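You operate a simulated robot arm through the tools that you are given. There is no shell and no other tool. Be economical: measure what you need, move in short steps, check, and stop when the job is done.

The job below is to be done with a simulated robot arm. You get a single attempt, and the scene is never put back.

## Task
Take the tin labelled "712" from the ledge at the gravity table and leave it on the left end of the ledge. Then take the pan on the ledge at the gravity table and put it away on the spot under outlet 1. Then fetch the blue cup from the shelf on the stand's leg and set it on the lower left shelf of the sample bench. Then put three of the stones from the second shelf from the bottom of the grey rack on the middle shelf of the grey rack. Then fetch the green cap from the middle shelf of the grey rack and set it on top of the black belt roll. Then open the duct cap. Keep to this order. Set down upright: cup.

Only the result counts: the job must be done as asked and must still hold three seconds after the hand-in. Knocking over, shifting, dropping, spilling or breaking anything else fails it. A push-on lid holds only when it is set on centred and level and pressed home; a screw cap is set on level and turned clockwise until tight.

## Robot
A 6-joint arm with a two-finger gripper on a trunk, on a base that drives. Base frame: it is fixed to the floor where the robot stands at the start and does not move with it; the origin is under the middle of the robot, x ahead of it, y to its left, z up. Readings come in m, rad, newtons and seconds.
With the tool pointing down near the work surface it reaches from about 0.28 to 0.82 m from the robot's upright axis, wherever it stands. Its first joint turns from -2.897 to 2.897 rad. Places, roughly: belt roll (13x13x9 cm) [-2.7, -10.6, 1]; cap [-2, -10.5, 1]; cup [0.25, 0.75, 1]; duct cap [-5.4, -7.4, 0.5]; left end of the ledge [-3.3, 1.2, 0.4]; lower left shelf of the sample bench [-2.6, -1.4, 0.2]; middle shelf of the grey rack [-2.4, -10.6, 1]; pan (19x17x8 cm) [0.5, 0.6, 0.8]; spot under outlet 1 (15x20 cm) [0.76, 1.36, 0.62]; stone (3x3x2 cm) [-2.7, -10.5, 0.6]; stone (4x4x3 cm) [-2.5, -10.5, 0.6]; stone (5x5x3 cm) [-2, -10.7, 0.6]; stone (6x4x3 cm) [-2, -10.5, 0.6]; tin [0.5, 0, 0.75]. Payload 2.45 kg.
The tool frame sits at the grasp point between the pads (the TCP): z along the fingers, y along the line on which they close. The tips reach 0.026 m beyond it. Largest opening 0.096 m; the body of the gripper starts 0.069 m behind the TCP.
Orientation is told as [roll, pitch, yaw] about the base's x, y, z axes, in that order, counted from this pose: with the fingers straight down and closing along the base's y, the tool's x points along the base's -x, its y along +y and its z along -z.

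## Interface
- The arm moves only by the tool play_rows. Its argument "deltas" is a list that holds one entry, the list of rows, each a list of 7 numbers: the opening, from 0 (shut) to 1 (fully open), then the shift along the tool's x, y, z in units of 150 mm (1.0 is 150 mm), then the turn, a rotation vector about the tool's x, y, z in units of 90 degrees (1.0 is 90 degrees). In form: [[[gripper, x, y, z, wx, wy, wz], ...]]. A call has 1 to 12 rows; each row is the pose to reach, as a shift and turn from the pose commanded when the call began, along the tool's axes at that moment. A call with a number of a shift or a turn outside -1 to 1 is refused whole. Rows are played at 5 a second. More than 0.05 m and 0.15 rad between two rows, or a gripper value outside its range, and nothing of the call is played. Where a pose cannot be reached the arm comes as near as it can. A force on the tool above 40 N (or 10 N above the force at the start of the call, whichever is more), or a blocked arm, ends the call early, and 0.2 s more pass. Each finger halts on what it meets, pressing with about 31 N; the grip force reading is that of the motor and also rises with nothing between the fingers. The clock runs only during rows and for 0.2 s after the last one: add rows that repeat a pose to give the fingers time. It gives the time, the measured TCP pose, the force on the tool (base axes), the opening and the grip force at its end, in the units of the frame above (readings bear some noise), with the torque about the TCP (base axes, N m) and any sound that the robot's microphone picked up, and new pictures: "pictures" is both (left out), scene, wrist or none.
- Cameras (640 x 400 px; columns grow to the right, rows downward): "scene" is now at [0.0213, 0.1996, 1.1324]; the picture's right is [0.44, -0.90, 0.00], its down [-0.39, -0.19, -0.90] and it looks along [0.81, 0.39, -0.44] (base axes); focal length 214 px, centre (320, 200). "wrist" rides on the gripper at [0.082, 0.003, -0.098] in the tool frame; the picture's right is [-0.04, 1.00, 0.00], its down [-0.73, -0.03, -0.68] and it looks along [-0.68, -0.03, 0.73] (tool axes); focal length 256 px, centre (320, 200). There is no depth. A picture from a camera that has moved, and an enlarged one, comes with that camera's place and axes in the base frame and with its lens.
- lift_body(by): slides the trunk up (or, below 0, down) by that many m; the arm and the scene camera ride with it, the base frame stays. It gives what a move gives, with no picture.
- steer(legs): drives the robot by 1 to 6 legs, each [ahead, turn to the left] in m and rad, along the robot's own axes; the way and the turn of a leg run together, so that a leg with both is an arc; at most 1.5 m and 3.142 rad a leg. The arm and the cameras ride along, it lands a little off, and it stops where it bumps. It gives what a move gives, and a new picture of the scene camera.
- pan_tilt(pan, tilt): turns the head with the scene camera to pan (to the left, within 2.705 rad either way) and tilt (down, from -0.506 to 1.204), counted from straight ahead of the robot. It gives what a move gives, and a new picture of the scene camera.
- close_up(camera, box): a new picture of the part [left, top, right, bottom] of that camera's present view, enlarged. The clock stands still meanwhile.
- job_done(): hands the job in; it is judged then, once.

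Work in short steps. Places have to be worked out from the pictures, the camera data and where the tool is seen: move nearer, look again, correct. Check each grasp and each placing, and mend what went wrong. You have 217 turns and 260 pictures in all, those below and enlarged ones among them. Open the gripper and draw the arm clear of the work before you hand the job in, unless the task says otherwise; then end with one line.

The tools are called after ">>>" as name(argument=value, ...) on one line, values as JSON. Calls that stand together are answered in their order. play_rows: Moves the arm, as the interface text tells. Its arguments: {"type":"object","properties":{"deltas":{"type":"array","items":{"type":"array","items":{"type":"array","items":{"type":"number"}}}},"pictures":{"type":"string","enum":["both","scene","wrist","none"]}},"required":["deltas"]} The other tools are called the same way: lift_body (by) slides the trunk up or down; steer (legs) drives the base; pan_tilt (pan, tilt) turns the head that bears the scene camera; close_up (camera, box) takes an enlarged picture of a part of a camera's view; job_done () hands the job in.

At the start:

```text
time_s: 0.0
tool_pos: [0.288, 0.3445, 0.9994]
tool_rot: [-0.002, 0.0, 0.0]
ft_force: [0.2, -0.4, 0.6]
wrist_torque: [-0.03, -0.01, -0.01]
opening: 0.0958
gripper_force: 0.0
trunk travel left (down, up): [-0.15, 0.0]
robot x, y, heading: [-0.0015, 0.003, -0.003]
head pan, tilt: [0.454, 0.45]
```

scene: 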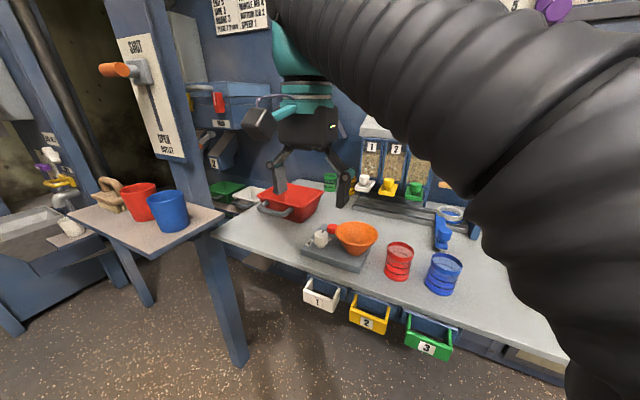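
wrist: 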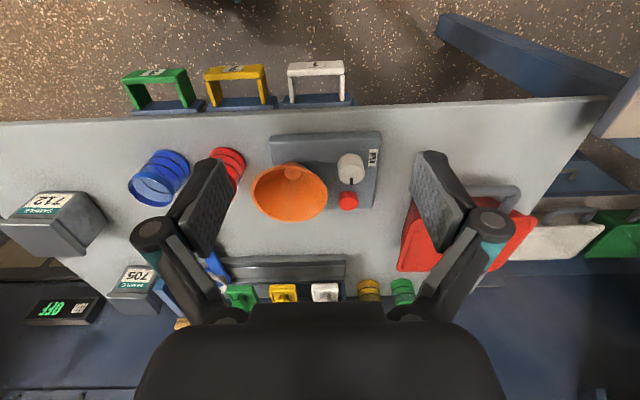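

The wrist picture shows the tin 712 at the right side of the table near the camera. I look around first, panning right to see the tin and the rest of the table.

>>> pan_tilt(pan=-0.3, tilt=0.5)

>>> pan_tilt(pan=1.4, tilt=0.4)

>>> pan_tilt(pan=2.6, tilt=0.2)

>>> pan_tilt(pan=-2.4, tilt=0.2)

```text
time_s: 1.1
tool_pos: [0.2882, 0.3447, 1.0]
tool_rot: [0.001, -0.001, 0.0]
ft_force: [0.0, 0.0, -0.5]
wrist_torque: [-0.01, 0.03, -0.02]
opening: 0.0961
gripper_force: 0.1
trunk travel left (down, up): [-0.15, 0.0]
robot x, y, heading: [0.0005, 0.001, 0.0]
head pan, tilt: [-0.3, 0.499]
camera scene: at [0.0257, 0.1325, 1.1281], right [-0.29, -0.96, 0.0], down [-0.46, 0.14, -0.88], along [0.84, -0.26, -0.48], focal length 214 px, centre (320, 200)
```

scene: 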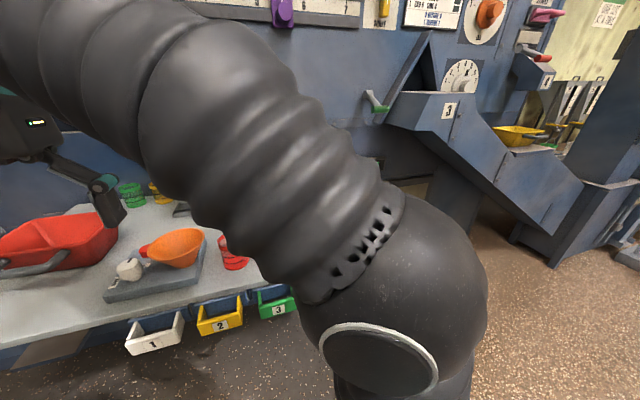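

```text
time_s: 2.8
tool_pos: [0.2882, 0.346, 1.0006]
tool_rot: [0.0, 0.001, 0.002]
ft_force: [0.0, -0.2, 0.4]
wrist_torque: [0.0, -0.04, 0.01]
opening: 0.0958
gripper_force: 0.0
trunk travel left (down, up): [-0.15, 0.0]
robot x, y, heading: [0.0018, -0.001, 0.002]
head pan, tilt: [1.4, 0.4]
camera scene: at [-0.0455, 0.2507, 1.1372], right [0.99, -0.17, 0.0], down [-0.07, -0.38, -0.92], along [0.16, 0.91, -0.39], focal length 214 px, centre (320, 200)
```

scene: 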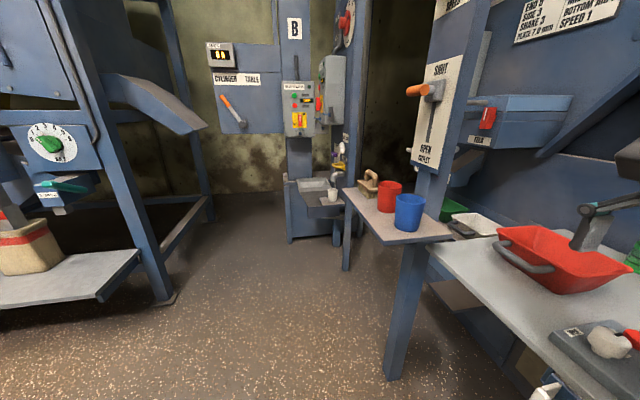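

```text
time_s: 4.2
tool_pos: [0.2887, 0.3464, 0.9994]
tool_rot: [-0.001, 0.0, -0.001]
ft_force: [-0.5, 0.3, -0.3]
wrist_torque: [-0.03, -0.02, 0.0]
opening: 0.0958
gripper_force: 0.1
trunk travel left (down, up): [-0.15, 0.0]
robot x, y, heading: [0.0022, 0.0003, 0.001]
head pan, tilt: [2.601, 0.201]
camera scene: at [-0.1411, 0.2074, 1.1557], right [0.52, 0.86, 0.0], down [0.17, -0.1, -0.98], along [-0.84, 0.51, -0.2], focal length 214 px, centre (320, 200)
```

scene: 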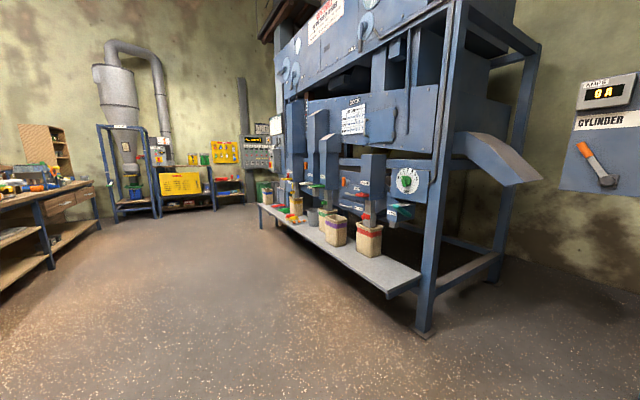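

```text
time_s: 8.2
tool_pos: [0.2892, 0.3462, 0.9995]
tool_rot: [0.0, -0.001, -0.001]
ft_force: [-0.4, -0.2, 1.1]
wrist_torque: [0.01, 0.0, 0.02]
opening: 0.0961
gripper_force: 0.1
trunk travel left (down, up): [-0.15, 0.0]
robot x, y, heading: [-0.0004, -0.0003, -0.003]
head pan, tilt: [-2.4, 0.201]
camera scene: at [-0.13, 0.0964, 1.1558], right [-0.68, 0.74, 0.0], down [0.15, 0.13, -0.98], along [-0.72, -0.66, -0.2], focal length 214 px, centre (320, 200)
```

scene: 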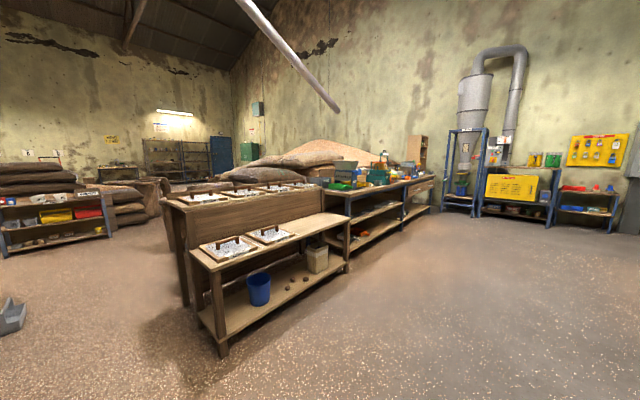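

The left end of the ledge is at the far end of the big blue machine's low ledge. I now move the tool right (‑y) at the same height to get the 712 tin in the wrist view.

>>> play_rows(deltas=[[[1, 0, -0.33, 0, 0, 0, 0], [1, 0, -0.66, 0, 0, 0, 0], [1, 0, -1, 0, 0, 0, 0]]], pictures="none")

>>> play_rows(deltas=[[[1, 0, -0.33, 0, 0, 0, 0], [1, 0, -0.66, 0, 0, 0, 0], [1, 0, -1, 0, 0, 0, 0]]], pictures="wrist")

>>> pan_tilt(pan=0.3, tilt=0.6)

```text
refused: row 3 steps farther than a row can; nothing moved
```

```text
refused: row 3 steps farther than a row can; nothing moved
```

```text
time_s: 10.6
tool_pos: [0.2886, 0.3465, 1.0002]
tool_rot: [0.001, -0.001, 0.001]
ft_force: [0.7, -0.6, -1.1]
wrist_torque: [-0.01, -0.01, 0.01]
opening: 0.096
gripper_force: 0.0
trunk travel left (down, up): [-0.15, 0.0]
robot x, y, heading: [0.0009, 0.0004, -0.003]
head pan, tilt: [0.3, 0.6]
camera scene: at [0.0232, 0.1855, 1.119], right [0.3, -0.96, 0.0], down [-0.54, -0.17, -0.83], along [0.79, 0.24, -0.56], focal length 214 px, centre (320, 200)
```

scene: 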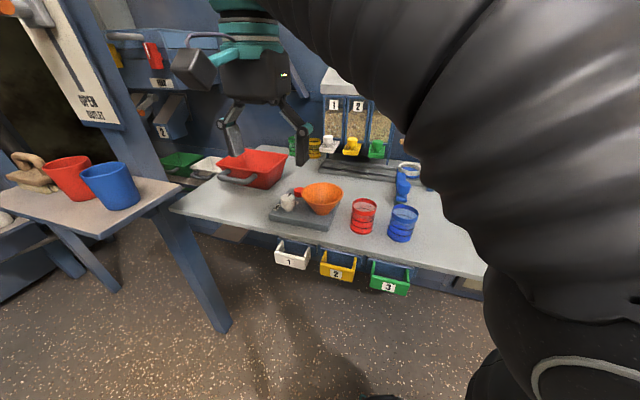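

Step was a hair too large; I repeat with smaller rows.

>>> play_rows(deltas=[[[1, 0, -0.3, 0, 0, 0, 0], [1, 0, -0.6, 0, 0, 0, 0], [1, 0, -0.9, 0, 0, 0, 0], [1, 0, -1, 0, 0, 0, 0]]], pictures="none")

>>> play_rows(deltas=[[[1, 0, -0.3, 0, 0, 0, 0], [1, 0, -0.6, 0, 0, 0, 0], [1, 0, -0.9, 0, 0, 0, 0], [1, 0, -1, 0, 0, 0, 0]]], pictures="both")

```text
time_s: 11.6
tool_pos: [0.2885, 0.1965, 0.9983]
tool_rot: [0.0, 0.0, 0.002]
ft_force: [0.3, 0.7, -0.2]
wrist_torque: [-0.02, 0.0, -0.01]
opening: 0.0961
gripper_force: 0.2
trunk travel left (down, up): [-0.15, 0.0]
robot x, y, heading: [-0.0013, 0.002, 0.004]
head pan, tilt: [0.3, 0.6]
```

```text
time_s: 12.6
tool_pos: [0.2853, 0.045, 0.9976]
tool_rot: [0.0, 0.001, 0.001]
ft_force: [0.0, -0.6, -0.1]
wrist_torque: [0.01, -0.02, -0.03]
opening: 0.0959
gripper_force: 0.1
trunk travel left (down, up): [-0.15, 0.0]
robot x, y, heading: [-0.0021, -0.0015, 0.0]
head pan, tilt: [0.3, 0.6]
camera scene: at [0.0232, 0.1854, 1.119], right [0.3, -0.96, 0.0], down [-0.54, -0.17, -0.83], along [0.79, 0.24, -0.56], focal length 214 px, centre (320, 200)
camera wrist: at [0.2059, 0.0495, 1.0968], right [0.04, 1.0, 0.0], down [0.73, -0.03, 0.68], along [0.68, -0.03, -0.73], focal length 256 px, centre (320, 200)
```

scene: 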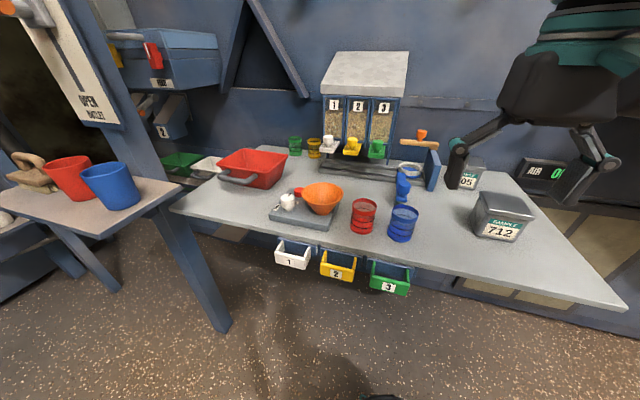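
wrist: 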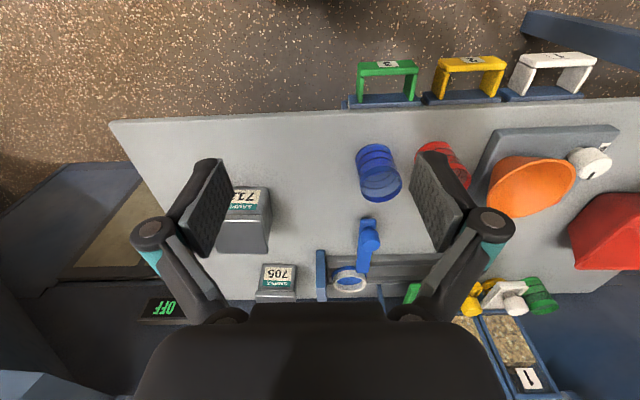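

The tin 712 is at about (0.5,-0.1), front face toward me. Close-up in both cameras for exact size.

>>> close_up(camera="scene", box=[440, 160, 560, 260])

>>> close_up(camera="wrist", box=[190, 160, 310, 310])

```text
4.00 times, centred on (500, 210) of scene
camera zoom: at [0.0232, 0.1854, 1.119], right [0.3, -0.96, 0.0], down [-0.54, -0.17, -0.83], along [0.79, 0.24, -0.56], focal length 858 px, centre (-400, 160)
```

zoom: 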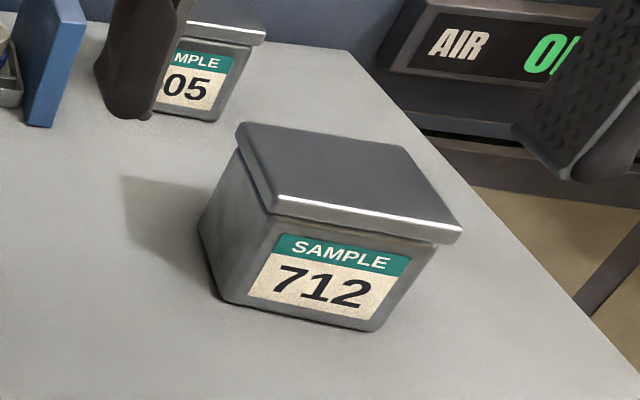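

```text
2.67 times, centred on (250, 235) of wrist
camera zoom: at [0.2059, 0.0495, 1.0968], right [0.04, 1.0, 0.0], down [0.73, -0.03, 0.68], along [0.68, -0.03, -0.73], focal length 683 px, centre (507, 107)
```

zoom: 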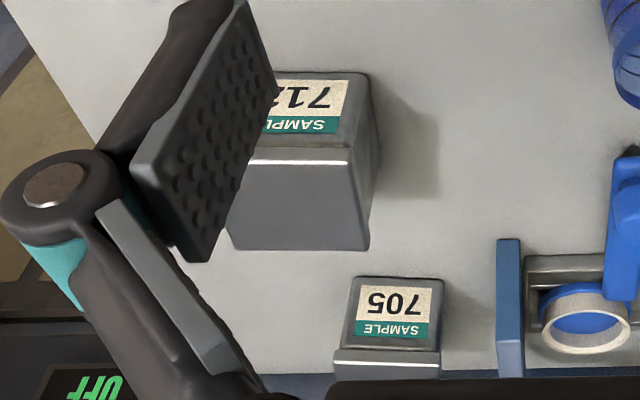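

Lid spans x≈0.478–0.551, y≈-0.139–-0.053, top z≈0.845, table ≈0.77. I rotate the gripper 90° to close along base x and move over it.

>>> play_rows(deltas=[[[1, -0.09, -0.085, 0, 0, 0, 0.0909], [1, -0.18, -0.17, 0, 0, 0, 0.1818], [1, -0.27, -0.255, 0, 0, 0, 0.2727], [1, -0.36, -0.34, 0, 0, 0, 0.3636], [1, -0.45, -0.425, 0, 0, 0, 0.4545], [1, -0.54, -0.51, 0, 0, 0, 0.5454], [1, -0.63, -0.595, 0, 0, 0, 0.6363], [1, -0.72, -0.68, 0, 0, 0, 0.7272], [1, -0.81, -0.765, 0, 0, 0, 0.8181], [1, -0.9, -0.85, 0, 0, 0, 0.909], [1, -1, -0.94, 0, 0, 0, 1.0]]], pictures="both")

```text
time_s: 15.0
tool_pos: [0.438, -0.0951, 1.0018]
tool_rot: [0.0, 0.001, -1.574]
ft_force: [-0.2, 0.1, 0.3]
wrist_torque: [0.01, -0.01, 0.0]
opening: 0.0962
gripper_force: 0.1
trunk travel left (down, up): [-0.15, 0.0]
robot x, y, heading: [-0.0017, 0.0011, 0.0]
head pan, tilt: [0.3, 0.6]
camera scene: at [0.023, 0.1854, 1.119], right [0.3, -0.96, 0.0], down [-0.54, -0.17, -0.83], along [0.79, 0.24, -0.56], focal length 214 px, centre (320, 200)
camera wrist: at [0.4415, -0.0117, 1.0996], right [1.0, -0.04, 0.0], down [-0.03, -0.73, 0.68], along [-0.03, -0.68, -0.73], focal length 256 px, centre (320, 200)
```

scene: 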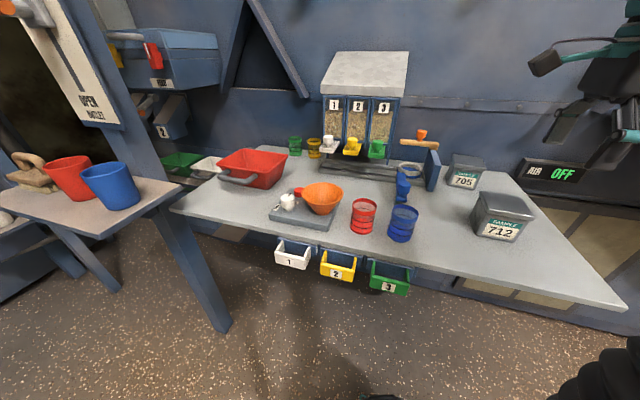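
wrist: 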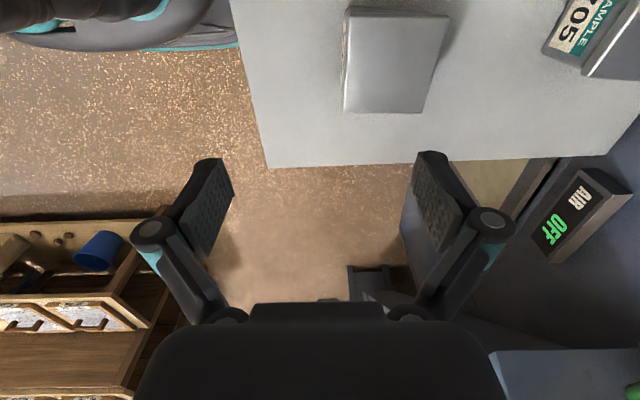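

Better viewed now, the lid looks about 0.083 square, centred near (0.504,-0.088). I centre over it, lower to z≈0.92 and look.

>>> play_rows(deltas=[[[1, 0.02, 0.2, 0, 0, 0, 0], [1, 0.05, 0.44, 0, 0, 0, 0], [1, 0.05, 0.44, 0.27, 0, 0, 0], [1, 0.05, 0.44, 0.53, 0, 0, 0]]], pictures="both")

>>> pan_tilt(pan=-0.1, tilt=0.5)

```text
time_s: 16.0
tool_pos: [0.5031, -0.0883, 0.9219]
tool_rot: [0.001, 0.001, -1.573]
ft_force: [0.0, -0.2, 0.5]
wrist_torque: [0.0, 0.0, -0.01]
opening: 0.096
gripper_force: 0.1
out of reach, approached as far as the arm can: row 2
trunk travel left (down, up): [-0.15, 0.0]
robot x, y, heading: [-0.0011, 0.0019, -0.002]
head pan, tilt: [0.3, 0.6]
camera scene: at [0.0232, 0.1853, 1.119], right [0.3, -0.96, 0.0], down [-0.54, -0.17, -0.83], along [0.79, 0.24, -0.56], focal length 214 px, centre (320, 200)
camera wrist: at [0.5079, -0.0048, 1.0207], right [1.0, -0.04, 0.0], down [-0.03, -0.73, 0.68], along [-0.03, -0.68, -0.73], focal length 256 px, centre (320, 200)
```

scene: 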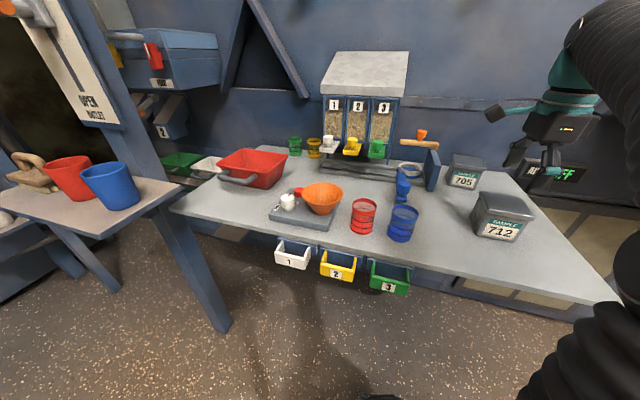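
wrist: 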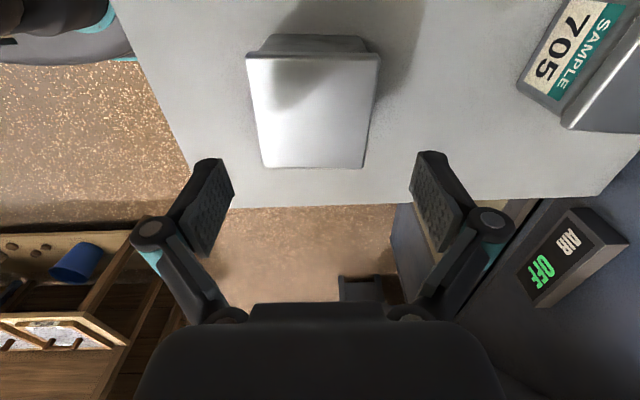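

```text
time_s: 16.8
tool_pos: [0.5046, -0.0866, 0.9217]
tool_rot: [0.0, 0.0, -1.569]
ft_force: [0.2, 0.5, 0.3]
wrist_torque: [-0.02, -0.03, 0.01]
opening: 0.0962
gripper_force: 0.0
trunk travel left (down, up): [-0.15, 0.0]
robot x, y, heading: [-0.0018, -0.003, 0.001]
head pan, tilt: [-0.099, 0.499]
camera scene: at [0.0293, 0.1502, 1.1281], right [-0.1, -1.0, 0.0], down [-0.48, 0.05, -0.88], along [0.87, -0.09, -0.48], focal length 214 px, centre (320, 200)
```

scene: 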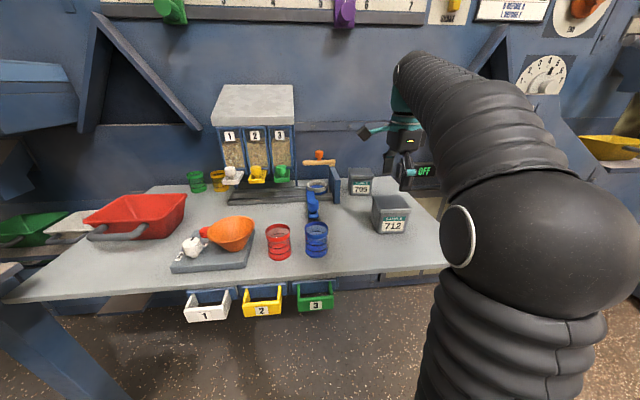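

Lid spans x .462–.542 and y -.129–-.045; TCP is centred within 2 mm. I lower to z≈0.81.

>>> play_rows(deltas=[[[1, 0, -0.01, 0.2, 0, 0, 0], [1, 0, -0.015, 0.4, 0, 0, 0], [1, 0, -0.015, 0.6, 0, 0, 0], [1, 0, -0.015, 0.74, 0, 0, 0]]], pictures="both")

```text
time_s: 17.8
tool_pos: [0.5027, -0.0856, 0.8104]
tool_rot: [0.004, 0.0, -1.571]
ft_force: [-2.2, 0.0, 5.9]
wrist_torque: [-0.05, 0.18, -0.05]
opening: 0.0962
gripper_force: 0.2
trunk travel left (down, up): [-0.15, 0.0]
robot x, y, heading: [0.0011, 0.0008, 0.005]
head pan, tilt: [-0.099, 0.499]
camera scene: at [0.0289, 0.1502, 1.1283], right [-0.1, -1.0, 0.0], down [-0.48, 0.05, -0.88], along [0.87, -0.09, -0.48], focal length 214 px, centre (320, 200)
camera wrist: at [0.5072, -0.0036, 0.9106], right [1.0, -0.04, 0.0], down [-0.03, -0.73, 0.68], along [-0.03, -0.68, -0.73], focal length 256 px, centre (320, 200)
```

scene: 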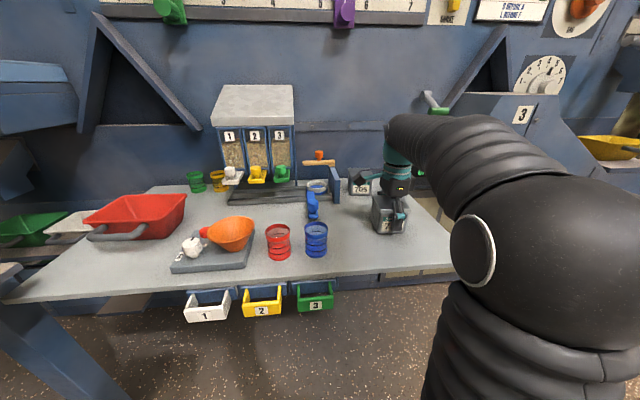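
wrist: 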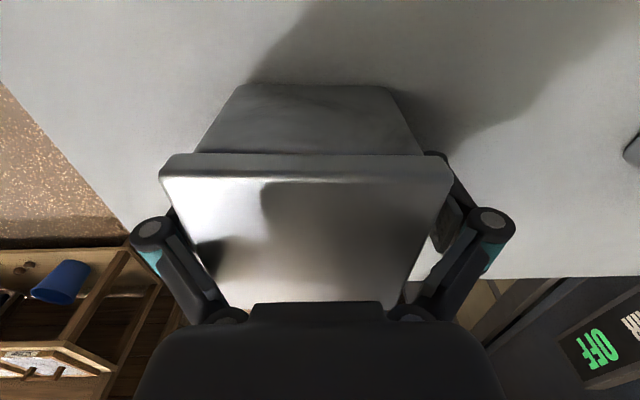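

Slight contact force, but fingers straddle the lid. Close the gripper.

>>> play_rows(deltas=[[[0.5, 0, 0, 0, 0, 0, 0], [0.0, 0, 0, 0, 0, 0, 0], [0, 0, 0, 0, 0, 0, 0], [0, 0, 0, 0, 0, 0, 0]]], pictures="wrist")

```text
time_s: 18.8
tool_pos: [0.5036, -0.086, 0.8145]
tool_rot: [0.003, 0.001, -1.57]
ft_force: [-1.1, -1.3, 33.4]
wrist_torque: [0.03, 0.09, -0.4]
opening: 0.0852
gripper_force: 31.1
trunk travel left (down, up): [-0.15, 0.0]
robot x, y, heading: [-0.0013, 0.0017, 0.003]
head pan, tilt: [-0.099, 0.499]
camera wrist: at [0.5066, -0.0036, 0.912], right [1.0, -0.04, 0.0], down [-0.03, -0.73, 0.68], along [-0.02, -0.68, -0.73], focal length 256 px, centre (320, 200)
```

wrist: 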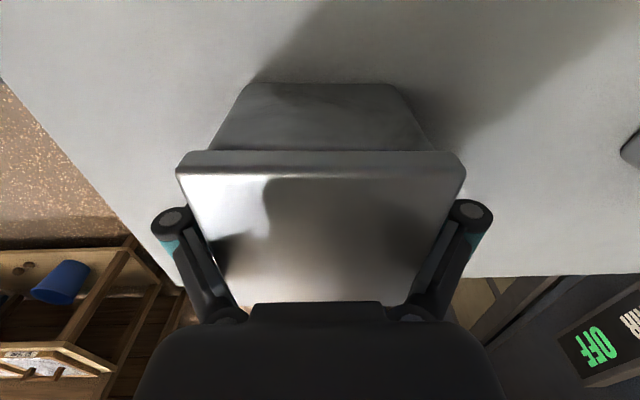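

Gripped at 0.085 (lid width) with an upward load, probably finger tips touching. Lift slowly and check.

>>> play_rows(deltas=[[[0, 0, 0, -0.1, 0, 0, 0], [0, 0, 0, -0.3, 0, 0, 0], [0, 0, 0, -0.5, 0, 0, 0], [0, 0, 0, -0.5, 0, 0, 0]]], pictures="both")

```text
time_s: 19.8
tool_pos: [0.5039, -0.0867, 0.8842]
tool_rot: [-0.001, 0.001, -1.572]
ft_force: [-0.7, 0.0, -3.4]
wrist_torque: [-0.01, 0.03, 0.01]
opening: 0.0777
gripper_force: 30.7
trunk travel left (down, up): [-0.15, 0.0]
robot x, y, heading: [0.0004, -0.0036, 0.002]
head pan, tilt: [-0.099, 0.499]
camera scene: at [0.0294, 0.1501, 1.128], right [-0.1, -1.0, 0.0], down [-0.48, 0.05, -0.88], along [0.87, -0.09, -0.48], focal length 214 px, centre (320, 200)
camera wrist: at [0.5073, -0.0041, 0.984], right [1.0, -0.04, 0.0], down [-0.03, -0.73, 0.68], along [-0.03, -0.68, -0.73], focal length 256 px, centre (320, 200)
```

scene: 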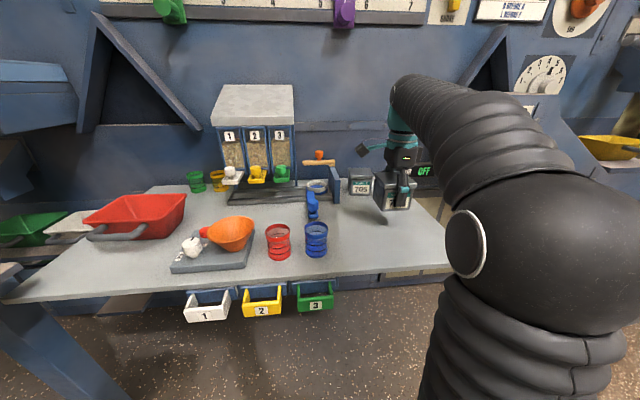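
wrist: 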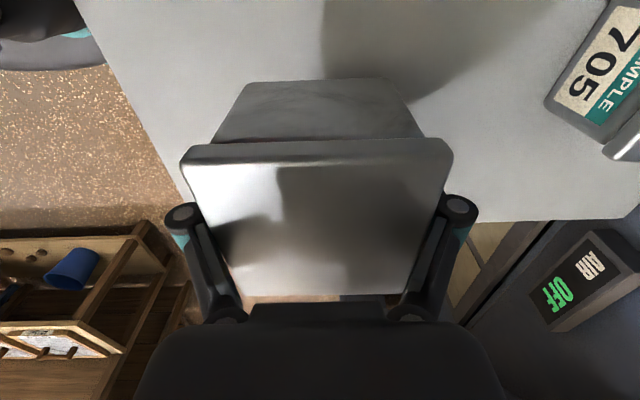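

Tin is held (0.078 opening, lifted). I retract it and raise it before driving.

>>> play_rows(deltas=[[[0, 0, 0, -0.3, 0, 0, 0], [0, 0, -0.2, -0.5, 0, 0, 0], [0, 0, -0.45, -0.6, 0, 0, 0], [0, 0, -0.7, -0.6, 0, 0, 0], [0, 0, -0.9, -0.6, 0, 0, 0]]], pictures="none")

>>> steer(legs=[[-0.5, 0], [0, 3.1]])

```text
time_s: 21.0
tool_pos: [0.3682, -0.0893, 0.9735]
tool_rot: [0.0, -0.001, -1.572]
ft_force: [1.1, -0.3, -2.8]
wrist_torque: [0.01, 0.03, -0.02]
opening: 0.0776
gripper_force: 30.5
trunk travel left (down, up): [-0.15, 0.0]
robot x, y, heading: [0.0021, -0.0018, 0.002]
head pan, tilt: [-0.099, 0.499]
```

```text
time_s: 31.2
tool_pos: [-0.8699, 0.1098, 0.9739]
tool_rot: [0.0, 0.001, 1.511]
ft_force: [-0.9, 0.2, -2.2]
wrist_torque: [-0.02, -0.01, 0.03]
opening: 0.0776
gripper_force: 31.5
trunk travel left (down, up): [-0.15, 0.0]
robot x, y, heading: [-0.506, -0.0044, 3.086]
head pan, tilt: [-0.099, 0.499]
camera scene: at [-0.5477, -0.1453, 1.1281], right [0.16, 0.99, 0.0], down [0.47, -0.08, -0.88], along [-0.87, 0.14, -0.48], focal length 214 px, centre (320, 200)
```

scene: 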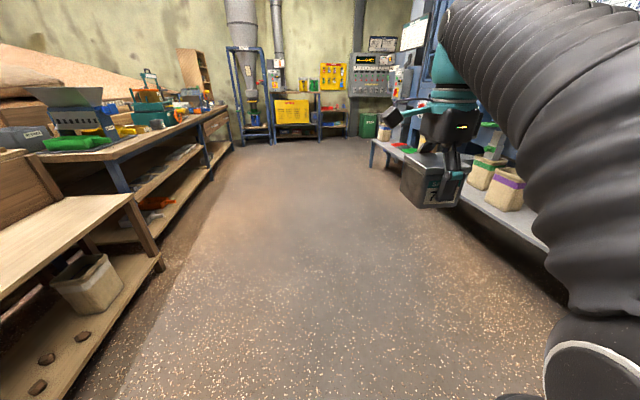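

I drive along the aisle toward the ledge's far end.

>>> steer(legs=[[0, -0.146], [1.4, 0], [1.3, 0], [0, -0.7]])

```text
time_s: 46.8
tool_pos: [-3.2895, 0.9071, 0.9726]
tool_rot: [0.0, 0.0, 0.657]
ft_force: [1.2, -0.1, -3.7]
wrist_torque: [0.01, 0.03, 0.0]
opening: 0.0776
gripper_force: 31.2
trunk travel left (down, up): [-0.15, 0.0]
robot x, y, heading: [-3.1353, 0.5622, 2.227]
head pan, tilt: [-0.099, 0.499]
camera scene: at [-3.273, 0.4958, 1.1281], right [0.85, 0.53, 0.0], down [0.25, -0.41, -0.88], along [-0.46, 0.75, -0.48], focal length 214 px, centre (320, 200)
```

scene: 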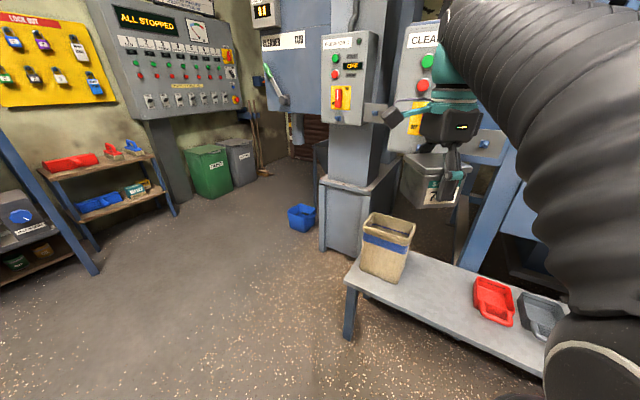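

The ledge's left end holds a bag; free space lies right of it, before the red tray. I turn to face the ledge and look at it.

>>> steer(legs=[[0, -0.657]])

>>> pan_tilt(pan=0.3, tilt=0.75)

```text
time_s: 48.9
tool_pos: [-3.0462, 0.9284, 0.9728]
tool_rot: [-0.001, -0.001, 0.002]
ft_force: [0.9, -0.1, -2.7]
wrist_torque: [-0.01, -0.02, 0.01]
opening: 0.0774
gripper_force: 30.8
trunk travel left (down, up): [-0.15, 0.0]
robot x, y, heading: [-3.1355, 0.5579, 1.573]
head pan, tilt: [-0.099, 0.499]
camera scene: at [-3.2852, 0.5926, 1.1281], right [1.0, -0.1, 0.0], down [-0.05, -0.48, -0.88], along [0.09, 0.87, -0.48], focal length 214 px, centre (320, 200)
```

scene: 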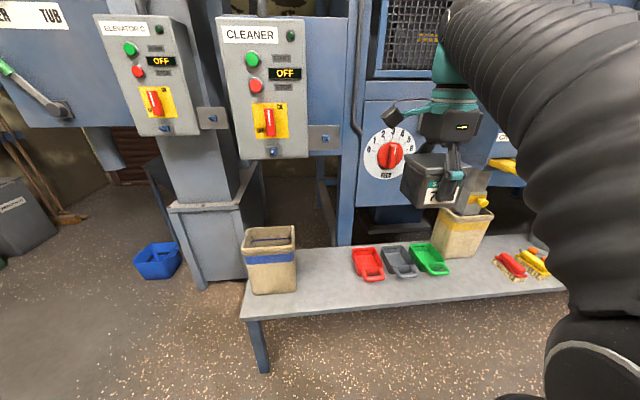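

```text
time_s: 49.8
tool_pos: [-3.0469, 0.9293, 0.9736]
tool_rot: [0.001, 0.0, 0.001]
ft_force: [0.2, -0.2, -2.5]
wrist_torque: [0.0, 0.0, -0.02]
opening: 0.0778
gripper_force: 31.3
trunk travel left (down, up): [-0.15, 0.0]
robot x, y, heading: [-3.1362, 0.5555, 1.57]
head pan, tilt: [0.3, 0.75]
camera scene: at [-3.3187, 0.5812, 1.1062], right [0.96, 0.3, 0.0], down [0.2, -0.65, -0.73], along [-0.22, 0.7, -0.68], focal length 214 px, centre (320, 200)
```

scene: 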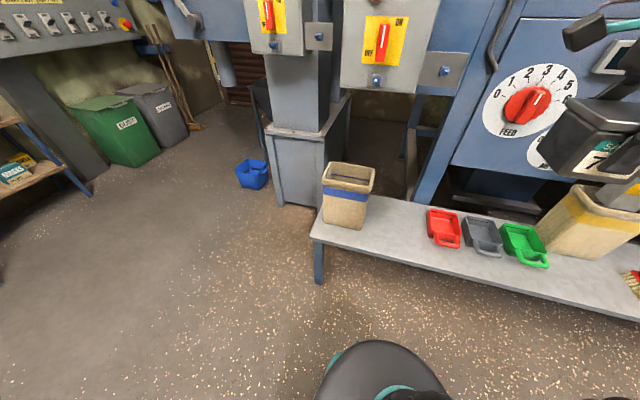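

Free area between bag (right edge x≈-3.32) and red tray (left x≈-3.05). I rotate the gripper back so its camera faces me, moving toward x≈-3.2.

>>> play_rows(deltas=[[[0, 0.09, 0.03, 0, 0, 0, -0.0909], [0, 0.18, 0.06, 0, 0, 0, -0.1818], [0, 0.27, 0.09, 0, 0, 0, -0.2727], [0, 0.36, 0.12, 0, 0, 0, -0.3636], [0, 0.45, 0.15, 0, 0, 0, -0.4545], [0, 0.54, 0.18, 0, 0, 0, -0.5454], [0, 0.63, 0.21, 0, 0, 0, -0.6363], [0, 0.72, 0.24, 0, 0, 0, -0.7272], [0, 0.81, 0.27, 0, 0, 0, -0.8181], [0, 0.9, 0.3, 0, 0, 0, -0.909], [0, 1, 0.33, 0, 0, 0, -1.0]]], pictures="none")

>>> lift_body(by=-0.15)

>>> pan_tilt(pan=0.0, tilt=0.6)

```text
time_s: 52.2
tool_pos: [-3.1967, 0.9788, 0.9733]
tool_rot: [0.001, 0.0, 1.575]
ft_force: [0.4, -0.4, -2.2]
wrist_torque: [0.04, 0.0, 0.01]
opening: 0.0777
gripper_force: 31.1
trunk travel left (down, up): [-0.15, 0.0]
robot x, y, heading: [-3.1335, 0.5624, 1.575]
head pan, tilt: [0.3, 0.75]
```

```text
time_s: 53.9
tool_pos: [-3.1968, 0.9797, 0.8231]
tool_rot: [0.001, 0.001, 1.571]
ft_force: [-0.4, 0.4, -1.9]
wrist_torque: [-0.03, 0.01, 0.01]
opening: 0.0776
gripper_force: 31.5
trunk travel left (down, up): [0.0, 0.15]
robot x, y, heading: [-3.133, 0.5593, 1.575]
head pan, tilt: [0.3, 0.75]
```

```text
time_s: 54.7
tool_pos: [-3.1969, 0.9794, 0.8224]
tool_rot: [-0.001, 0.001, 1.57]
ft_force: [-0.1, 0.3, -3.0]
wrist_torque: [0.02, -0.01, -0.02]
opening: 0.0774
gripper_force: 31.0
trunk travel left (down, up): [0.0, 0.15]
robot x, y, heading: [-3.1313, 0.5583, 1.571]
head pan, tilt: [0.0, 0.6]
camera scene: at [-3.2944, 0.5904, 0.969], right [1.0, 0.0, 0.0], down [0.0, -0.57, -0.82], along [0.0, 0.82, -0.57], focal length 214 px, centre (320, 200)
```

scene: 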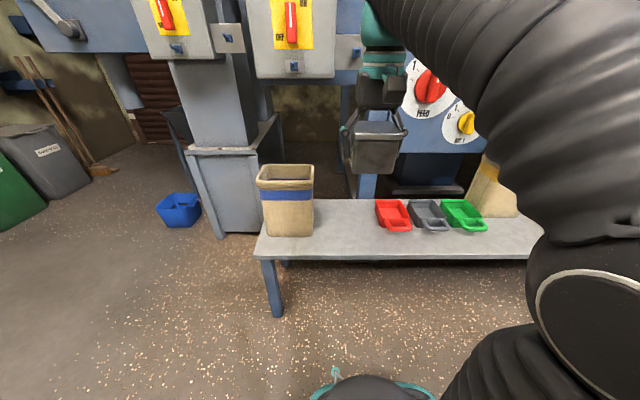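

Clear view. Target tin centre (-3.215, 1.20); I advance and lower in two moves.

>>> play_rows(deltas=[[[0, -0.2, 0.03, 0.2, 0, 0, 0], [0, -0.4, 0.06, 0.4, 0, 0, 0], [0, -0.6, 0.09, 0.6, 0, 0, 0], [0, -0.8, 0.12, 0.8, 0, 0, 0], [0, -1, 0.12, 1, 0, 0, 0]]], pictures="none")

>>> play_rows(deltas=[[[0, -0.17, 0, 0.2, 0, 0, 0], [0, -0.34, 0, 0.4, 0, 0, 0], [0, -0.47, 0, 0.6, 0, 0, 0], [0, -0.47, 0, 0.85, 0, 0, 0]]], pictures="both")

```text
time_s: 55.9
tool_pos: [-3.2153, 1.1294, 0.6747]
tool_rot: [0.002, 0.001, 1.57]
ft_force: [-0.3, -1.0, -2.5]
wrist_torque: [0.06, -0.01, 0.03]
opening: 0.0774
gripper_force: 30.5
trunk travel left (down, up): [0.0, 0.15]
robot x, y, heading: [-3.1369, 0.5622, 1.573]
head pan, tilt: [0.0, 0.6]
```

```text
time_s: 56.9
tool_pos: [-3.2167, 1.1987, 0.5452]
tool_rot: [0.0, 0.0, 1.571]
ft_force: [0.3, -0.3, -2.2]
wrist_torque: [0.02, -0.01, 0.0]
opening: 0.0777
gripper_force: 31.1
trunk travel left (down, up): [0.0, 0.15]
robot x, y, heading: [-3.1333, 0.5611, 1.58]
head pan, tilt: [0.0, 0.6]
camera scene: at [-3.2943, 0.5904, 0.969], right [1.0, 0.0, 0.0], down [0.0, -0.56, -0.83], along [0.0, 0.83, -0.56], focal length 214 px, centre (320, 200)
camera wrist: at [-3.2193, 1.1167, 0.6439], right [-1.0, 0.04, 0.0], down [0.03, 0.73, 0.68], along [0.03, 0.68, -0.73], focal length 256 px, centre (320, 200)
```

scene: 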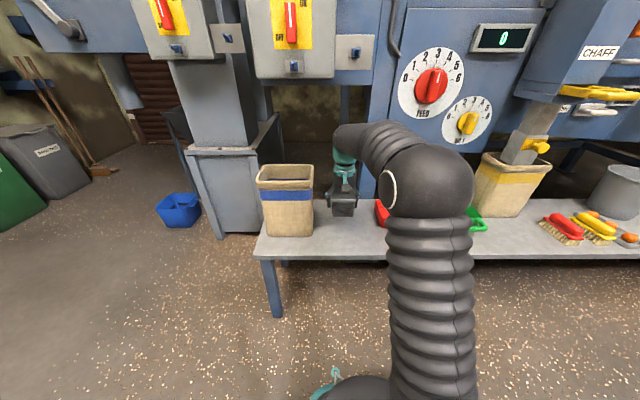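
wrist: 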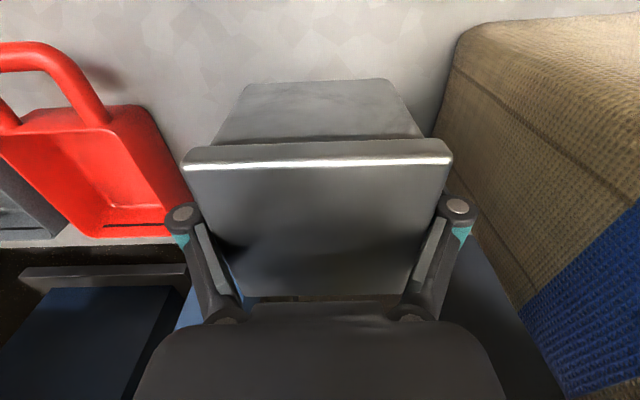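

Spot is clear between bag and tray. I lower gently toward contact.

>>> play_rows(deltas=[[[0, 0, 0, 0.2, 0, 0, 0], [0, 0, 0, 0.4, 0, 0, 0], [0, 0, 0, 0.5, 0, 0, 0], [0, 0, 0, 0.55, 0, 0, 0]]], pictures="wrist")

```text
time_s: 57.9
tool_pos: [-3.2167, 1.199, 0.4637]
tool_rot: [0.0, 0.0, 1.57]
ft_force: [0.3, 0.5, -3.3]
wrist_torque: [0.02, -0.01, -0.02]
opening: 0.0778
gripper_force: 30.9
trunk travel left (down, up): [0.0, 0.15]
robot x, y, heading: [-3.1303, 0.5613, 1.574]
head pan, tilt: [0.0, 0.6]
camera wrist: at [-3.2184, 1.1178, 0.5618], right [-1.0, 0.04, 0.0], down [0.03, 0.73, 0.68], along [0.03, 0.68, -0.73], focal length 256 px, centre (320, 200)
```

wrist: 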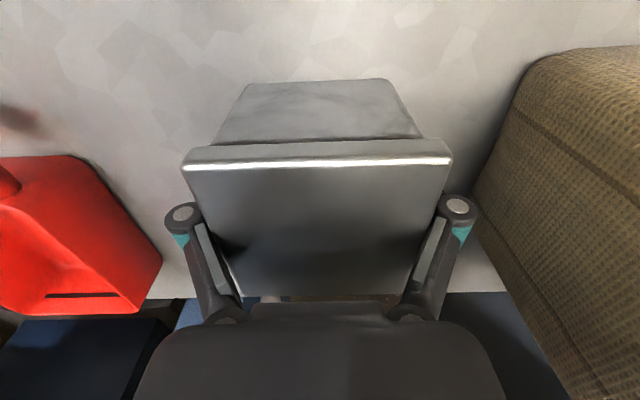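

Ledge z≈0.41. Continue down in small steps until contact.

>>> play_rows(deltas=[[[0, 0, 0, 0.03, 0, 0, 0], [0, 0, 0, 0.06, 0, 0, 0], [0, 0, 0, 0.09, 0, 0, 0], [0, 0, 0, 0.12, 0, 0, 0], [0, 0, 0, 0.15, 0, 0, 0]]], pictures="wrist")

```text
time_s: 58.7
tool_pos: [-3.216, 1.2002, 0.4583]
tool_rot: [0.001, -0.01, 1.572]
ft_force: [0.8, -2.7, 20.2]
wrist_torque: [-1.01, -0.04, 0.02]
opening: 0.0779
gripper_force: 30.5
trunk travel left (down, up): [0.0, 0.15]
robot x, y, heading: [-3.1328, 0.5619, 1.571]
head pan, tilt: [0.0, 0.6]
stopped in row 3: the force on the tool passed its limit at 46 N (the readings are from after the stop); the commanded pose is now the measured one
camera wrist: at [-3.2186, 1.1188, 0.5564], right [-1.0, 0.04, 0.0], down [0.03, 0.73, 0.69], along [0.03, 0.69, -0.73], focal length 256 px, centre (320, 200)
```

wrist: 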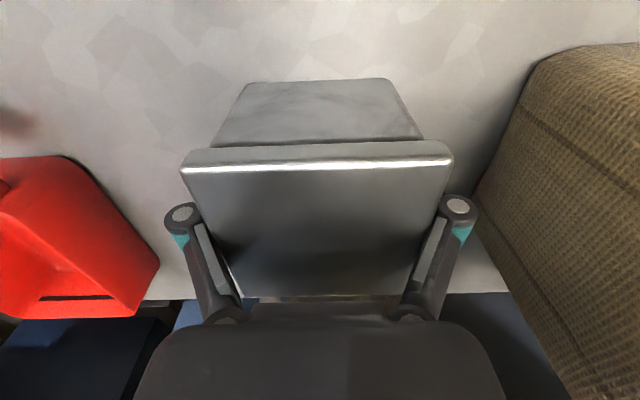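

Contact made with ledge. Open the gripper.

>>> play_rows(deltas=[[[0.9, 0, 0, 0, 0, 0, 0], [1, 0, 0, 0, 0, 0, 0], [1, 0, 0, 0, 0, 0, 0]]], pictures="wrist")

```text
time_s: 59.5
tool_pos: [-3.2167, 1.2005, 0.4558]
tool_rot: [0.001, -0.006, 1.57]
ft_force: [-0.1, -0.2, -0.1]
wrist_torque: [0.02, -0.02, 0.0]
opening: 0.0961
gripper_force: 0.1
trunk travel left (down, up): [0.0, 0.15]
robot x, y, heading: [-3.1338, 0.5573, 1.574]
head pan, tilt: [0.0, 0.6]
camera wrist: at [-3.2186, 1.1191, 0.554], right [-1.0, 0.04, 0.0], down [0.03, 0.73, 0.68], along [0.03, 0.68, -0.73], focal length 256 px, centre (320, 200)
```

wrist: 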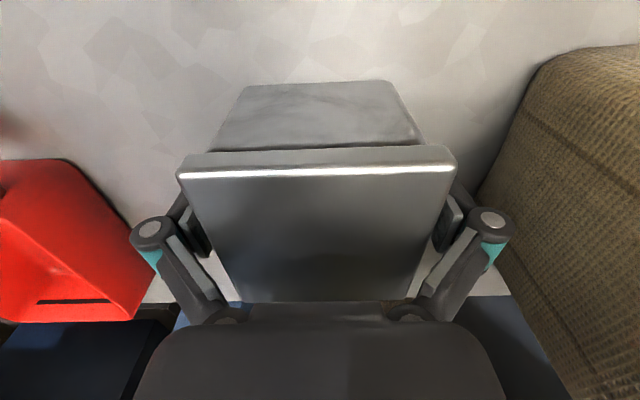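

Tin stands free and centred between the fingers. I raise straight up and check.

>>> play_rows(deltas=[[[1, 0, 0, -0.15, 0, 0, 0], [1, 0, 0, -0.4, 0, 0, 0], [1, 0, 0, -0.7, 0, 0, 0], [1, 0, 0, -1, 0, 0, 0]]], pictures="both")

```text
time_s: 60.5
tool_pos: [-3.2171, 1.2008, 0.6037]
tool_rot: [0.0, -0.005, 1.571]
ft_force: [-0.3, -1.2, -0.8]
wrist_torque: [-0.04, -0.02, 0.02]
opening: 0.0961
gripper_force: 0.0
trunk travel left (down, up): [0.0, 0.15]
robot x, y, heading: [-3.1336, 0.558, 1.569]
head pan, tilt: [0.0, 0.6]
camera scene: at [-3.2943, 0.5904, 0.9689], right [1.0, 0.0, 0.0], down [0.0, -0.57, -0.82], along [0.0, 0.82, -0.57], focal length 214 px, centre (320, 200)
camera wrist: at [-3.2194, 1.1204, 0.7034], right [-1.0, 0.04, 0.0], down [0.03, 0.73, 0.68], along [0.03, 0.68, -0.73], focal length 256 px, centre (320, 200)
```

scene: 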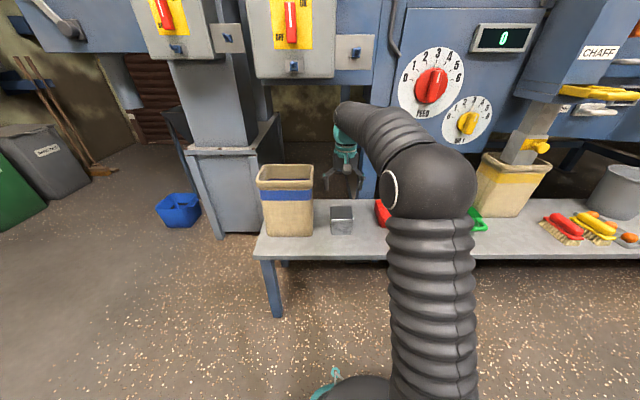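
wrist: 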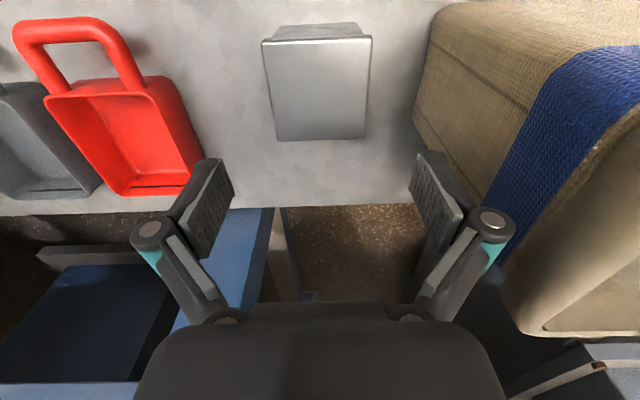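

Tin is on the ledge's left end. I retract the arm, raise the trunk and drive back to the gravity table.

>>> play_rows(deltas=[[[1, 0.2, 0, -0.3, 0, 0, 0], [1, 0.4, 0, -0.6, 0, 0, 0], [1, 0.6, 0, -0.8, 0, 0, 0], [1, 0.8, 0, -1, 0, 0, 0], [1, 1, 0, -1, 0, 0, 0]]], pictures="none")

>>> play_rows(deltas=[[[1, 0.2, 0, -0.2, 0, 0.02, 0], [1, 0.4, 0, -0.4, 0, 0, 0], [1, 0.6, 0, -0.4, 0, 0, 0], [1, 0.8, 0, -0.4, 0, 0, 0], [1, 1, 0, -0.4, 0, 0, 0]]], pictures="none")

>>> lift_body(by=0.15)

>>> steer(legs=[[0, -1.57], [1.3, 0], [1.3, 0]])

```text
refused: row 1 steps farther than a row can; nothing moved
```

```text
time_s: 61.7
tool_pos: [-3.2177, 1.0496, 0.6638]
tool_rot: [-0.001, -0.007, 1.571]
ft_force: [-0.5, 0.7, -0.5]
wrist_torque: [-0.05, -0.01, -0.01]
opening: 0.0958
gripper_force: 0.1
trunk travel left (down, up): [0.0, 0.15]
robot x, y, heading: [-3.1356, 0.5603, 1.571]
head pan, tilt: [0.0, 0.6]
```

```text
time_s: 63.5
tool_pos: [-3.2169, 1.0493, 0.8152]
tool_rot: [0.0, -0.008, 1.57]
ft_force: [0.4, 0.0, -0.2]
wrist_torque: [-0.02, 0.02, -0.03]
opening: 0.096
gripper_force: 0.1
trunk travel left (down, up): [-0.15, 0.0]
robot x, y, heading: [-3.1341, 0.5626, 1.573]
head pan, tilt: [0.0, 0.6]
```

```text
time_s: 80.0
tool_pos: [-0.031, 0.6223, 0.8145]
tool_rot: [0.002, -0.008, -0.018]
ft_force: [0.1, 0.0, -0.6]
wrist_torque: [0.01, -0.03, 0.02]
opening: 0.0959
gripper_force: 0.1
trunk travel left (down, up): [-0.15, 0.0]
robot x, y, heading: [-0.5232, 0.5517, -0.015]
head pan, tilt: [0.0, 0.6]
camera scene: at [-0.4917, 0.7096, 1.119], right [-0.02, -1.0, 0.0], down [-0.56, 0.01, -0.83], along [0.82, -0.01, -0.56], focal length 214 px, centre (320, 200)
```

scene: 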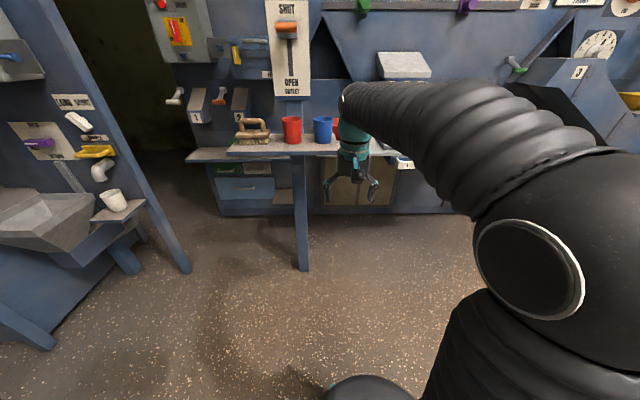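

I zoom on the outlet area and the shelf in front of it.

>>> close_up(camera="scene", box=[150, 60, 350, 210])

```text
2.67 times, centred on (250, 135) of scene
camera zoom: at [-0.4917, 0.7096, 1.119], right [-0.02, -1.0, 0.0], down [-0.56, 0.01, -0.83], along [0.82, -0.01, -0.56], focal length 572 px, centre (507, 373)
```

zoom: 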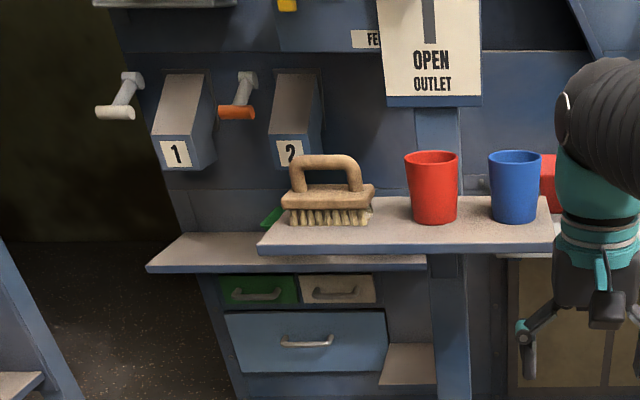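

The spot under outlet 1 is the left part of the lower shelf. First, raise/retract the tool, then drive near the pan at about (0,0.3).

>>> play_rows(deltas=[[[1, 0.0, 0, -0.3, 0, 0, 0], [1, 0.2, 0, -0.55, 0, 0, 0], [1, 0.4, 0, -0.8, 0, 0, 0], [1, 0.6, 0, -1, 0, 0, 0], [1, 0.8, 0, -1, 0, 0, 0]]], pictures="none")

>>> steer(legs=[[0, -0.432], [0.56, 0], [0, 0.447]])

>>> pan_tilt(pan=0.2, tilt=0.8)

```text
time_s: 81.2
tool_pos: [-0.1528, 0.6247, 0.9641]
tool_rot: [0.001, -0.006, -0.02]
ft_force: [0.5, 0.2, -0.2]
wrist_torque: [-0.01, 0.05, 0.02]
opening: 0.0959
gripper_force: 0.2
trunk travel left (down, up): [-0.15, 0.0]
robot x, y, heading: [-0.5202, 0.551, -0.019]
head pan, tilt: [0.0, 0.6]
```

```text
time_s: 87.0
tool_pos: [0.351, 0.3803, 0.9631]
tool_rot: [0.001, -0.007, -0.01]
ft_force: [1.1, -0.2, -0.2]
wrist_torque: [-0.01, 0.04, 0.0]
opening: 0.0958
gripper_force: 0.1
trunk travel left (down, up): [-0.15, 0.0]
robot x, y, heading: [-0.0206, 0.3016, -0.011]
head pan, tilt: [0.0, 0.6]
camera scene: at [0.0102, 0.4631, 1.119], right [-0.01, -1.0, 0.0], down [-0.56, 0.01, -0.83], along [0.83, -0.01, -0.56], focal length 214 px, centre (320, 200)
```

scene: 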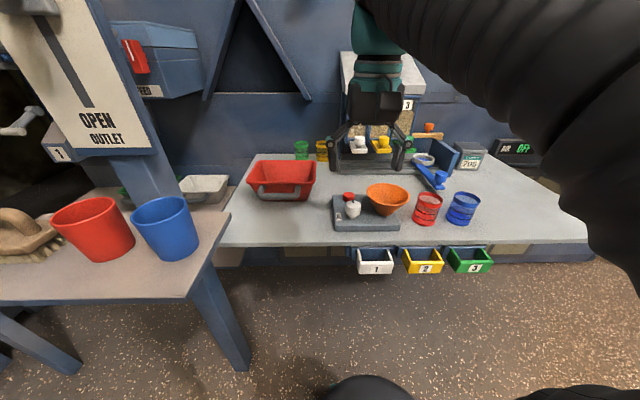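

```text
time_s: 87.8
tool_pos: [0.351, 0.382, 0.9638]
tool_rot: [0.002, -0.008, -0.01]
ft_force: [0.3, 0.6, -0.5]
wrist_torque: [0.01, 0.0, 0.01]
opening: 0.0959
gripper_force: 0.1
trunk travel left (down, up): [-0.15, 0.0]
robot x, y, heading: [-0.0181, 0.3041, -0.014]
head pan, tilt: [0.201, 0.799]
camera scene: at [0.001, 0.4792, 1.1022], right [0.19, -0.98, 0.0], down [-0.7, -0.14, -0.7], along [0.69, 0.13, -0.72], focal length 214 px, centre (320, 200)
```

scene: 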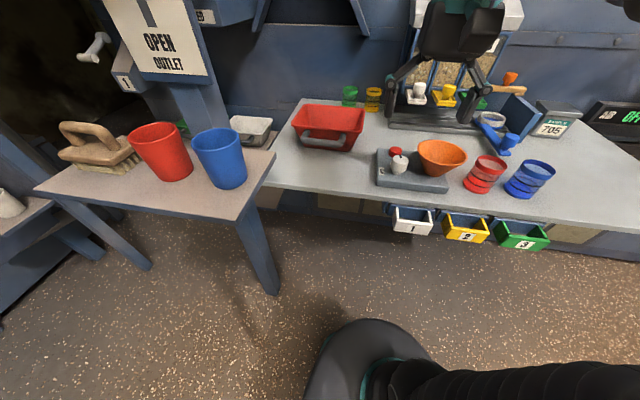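

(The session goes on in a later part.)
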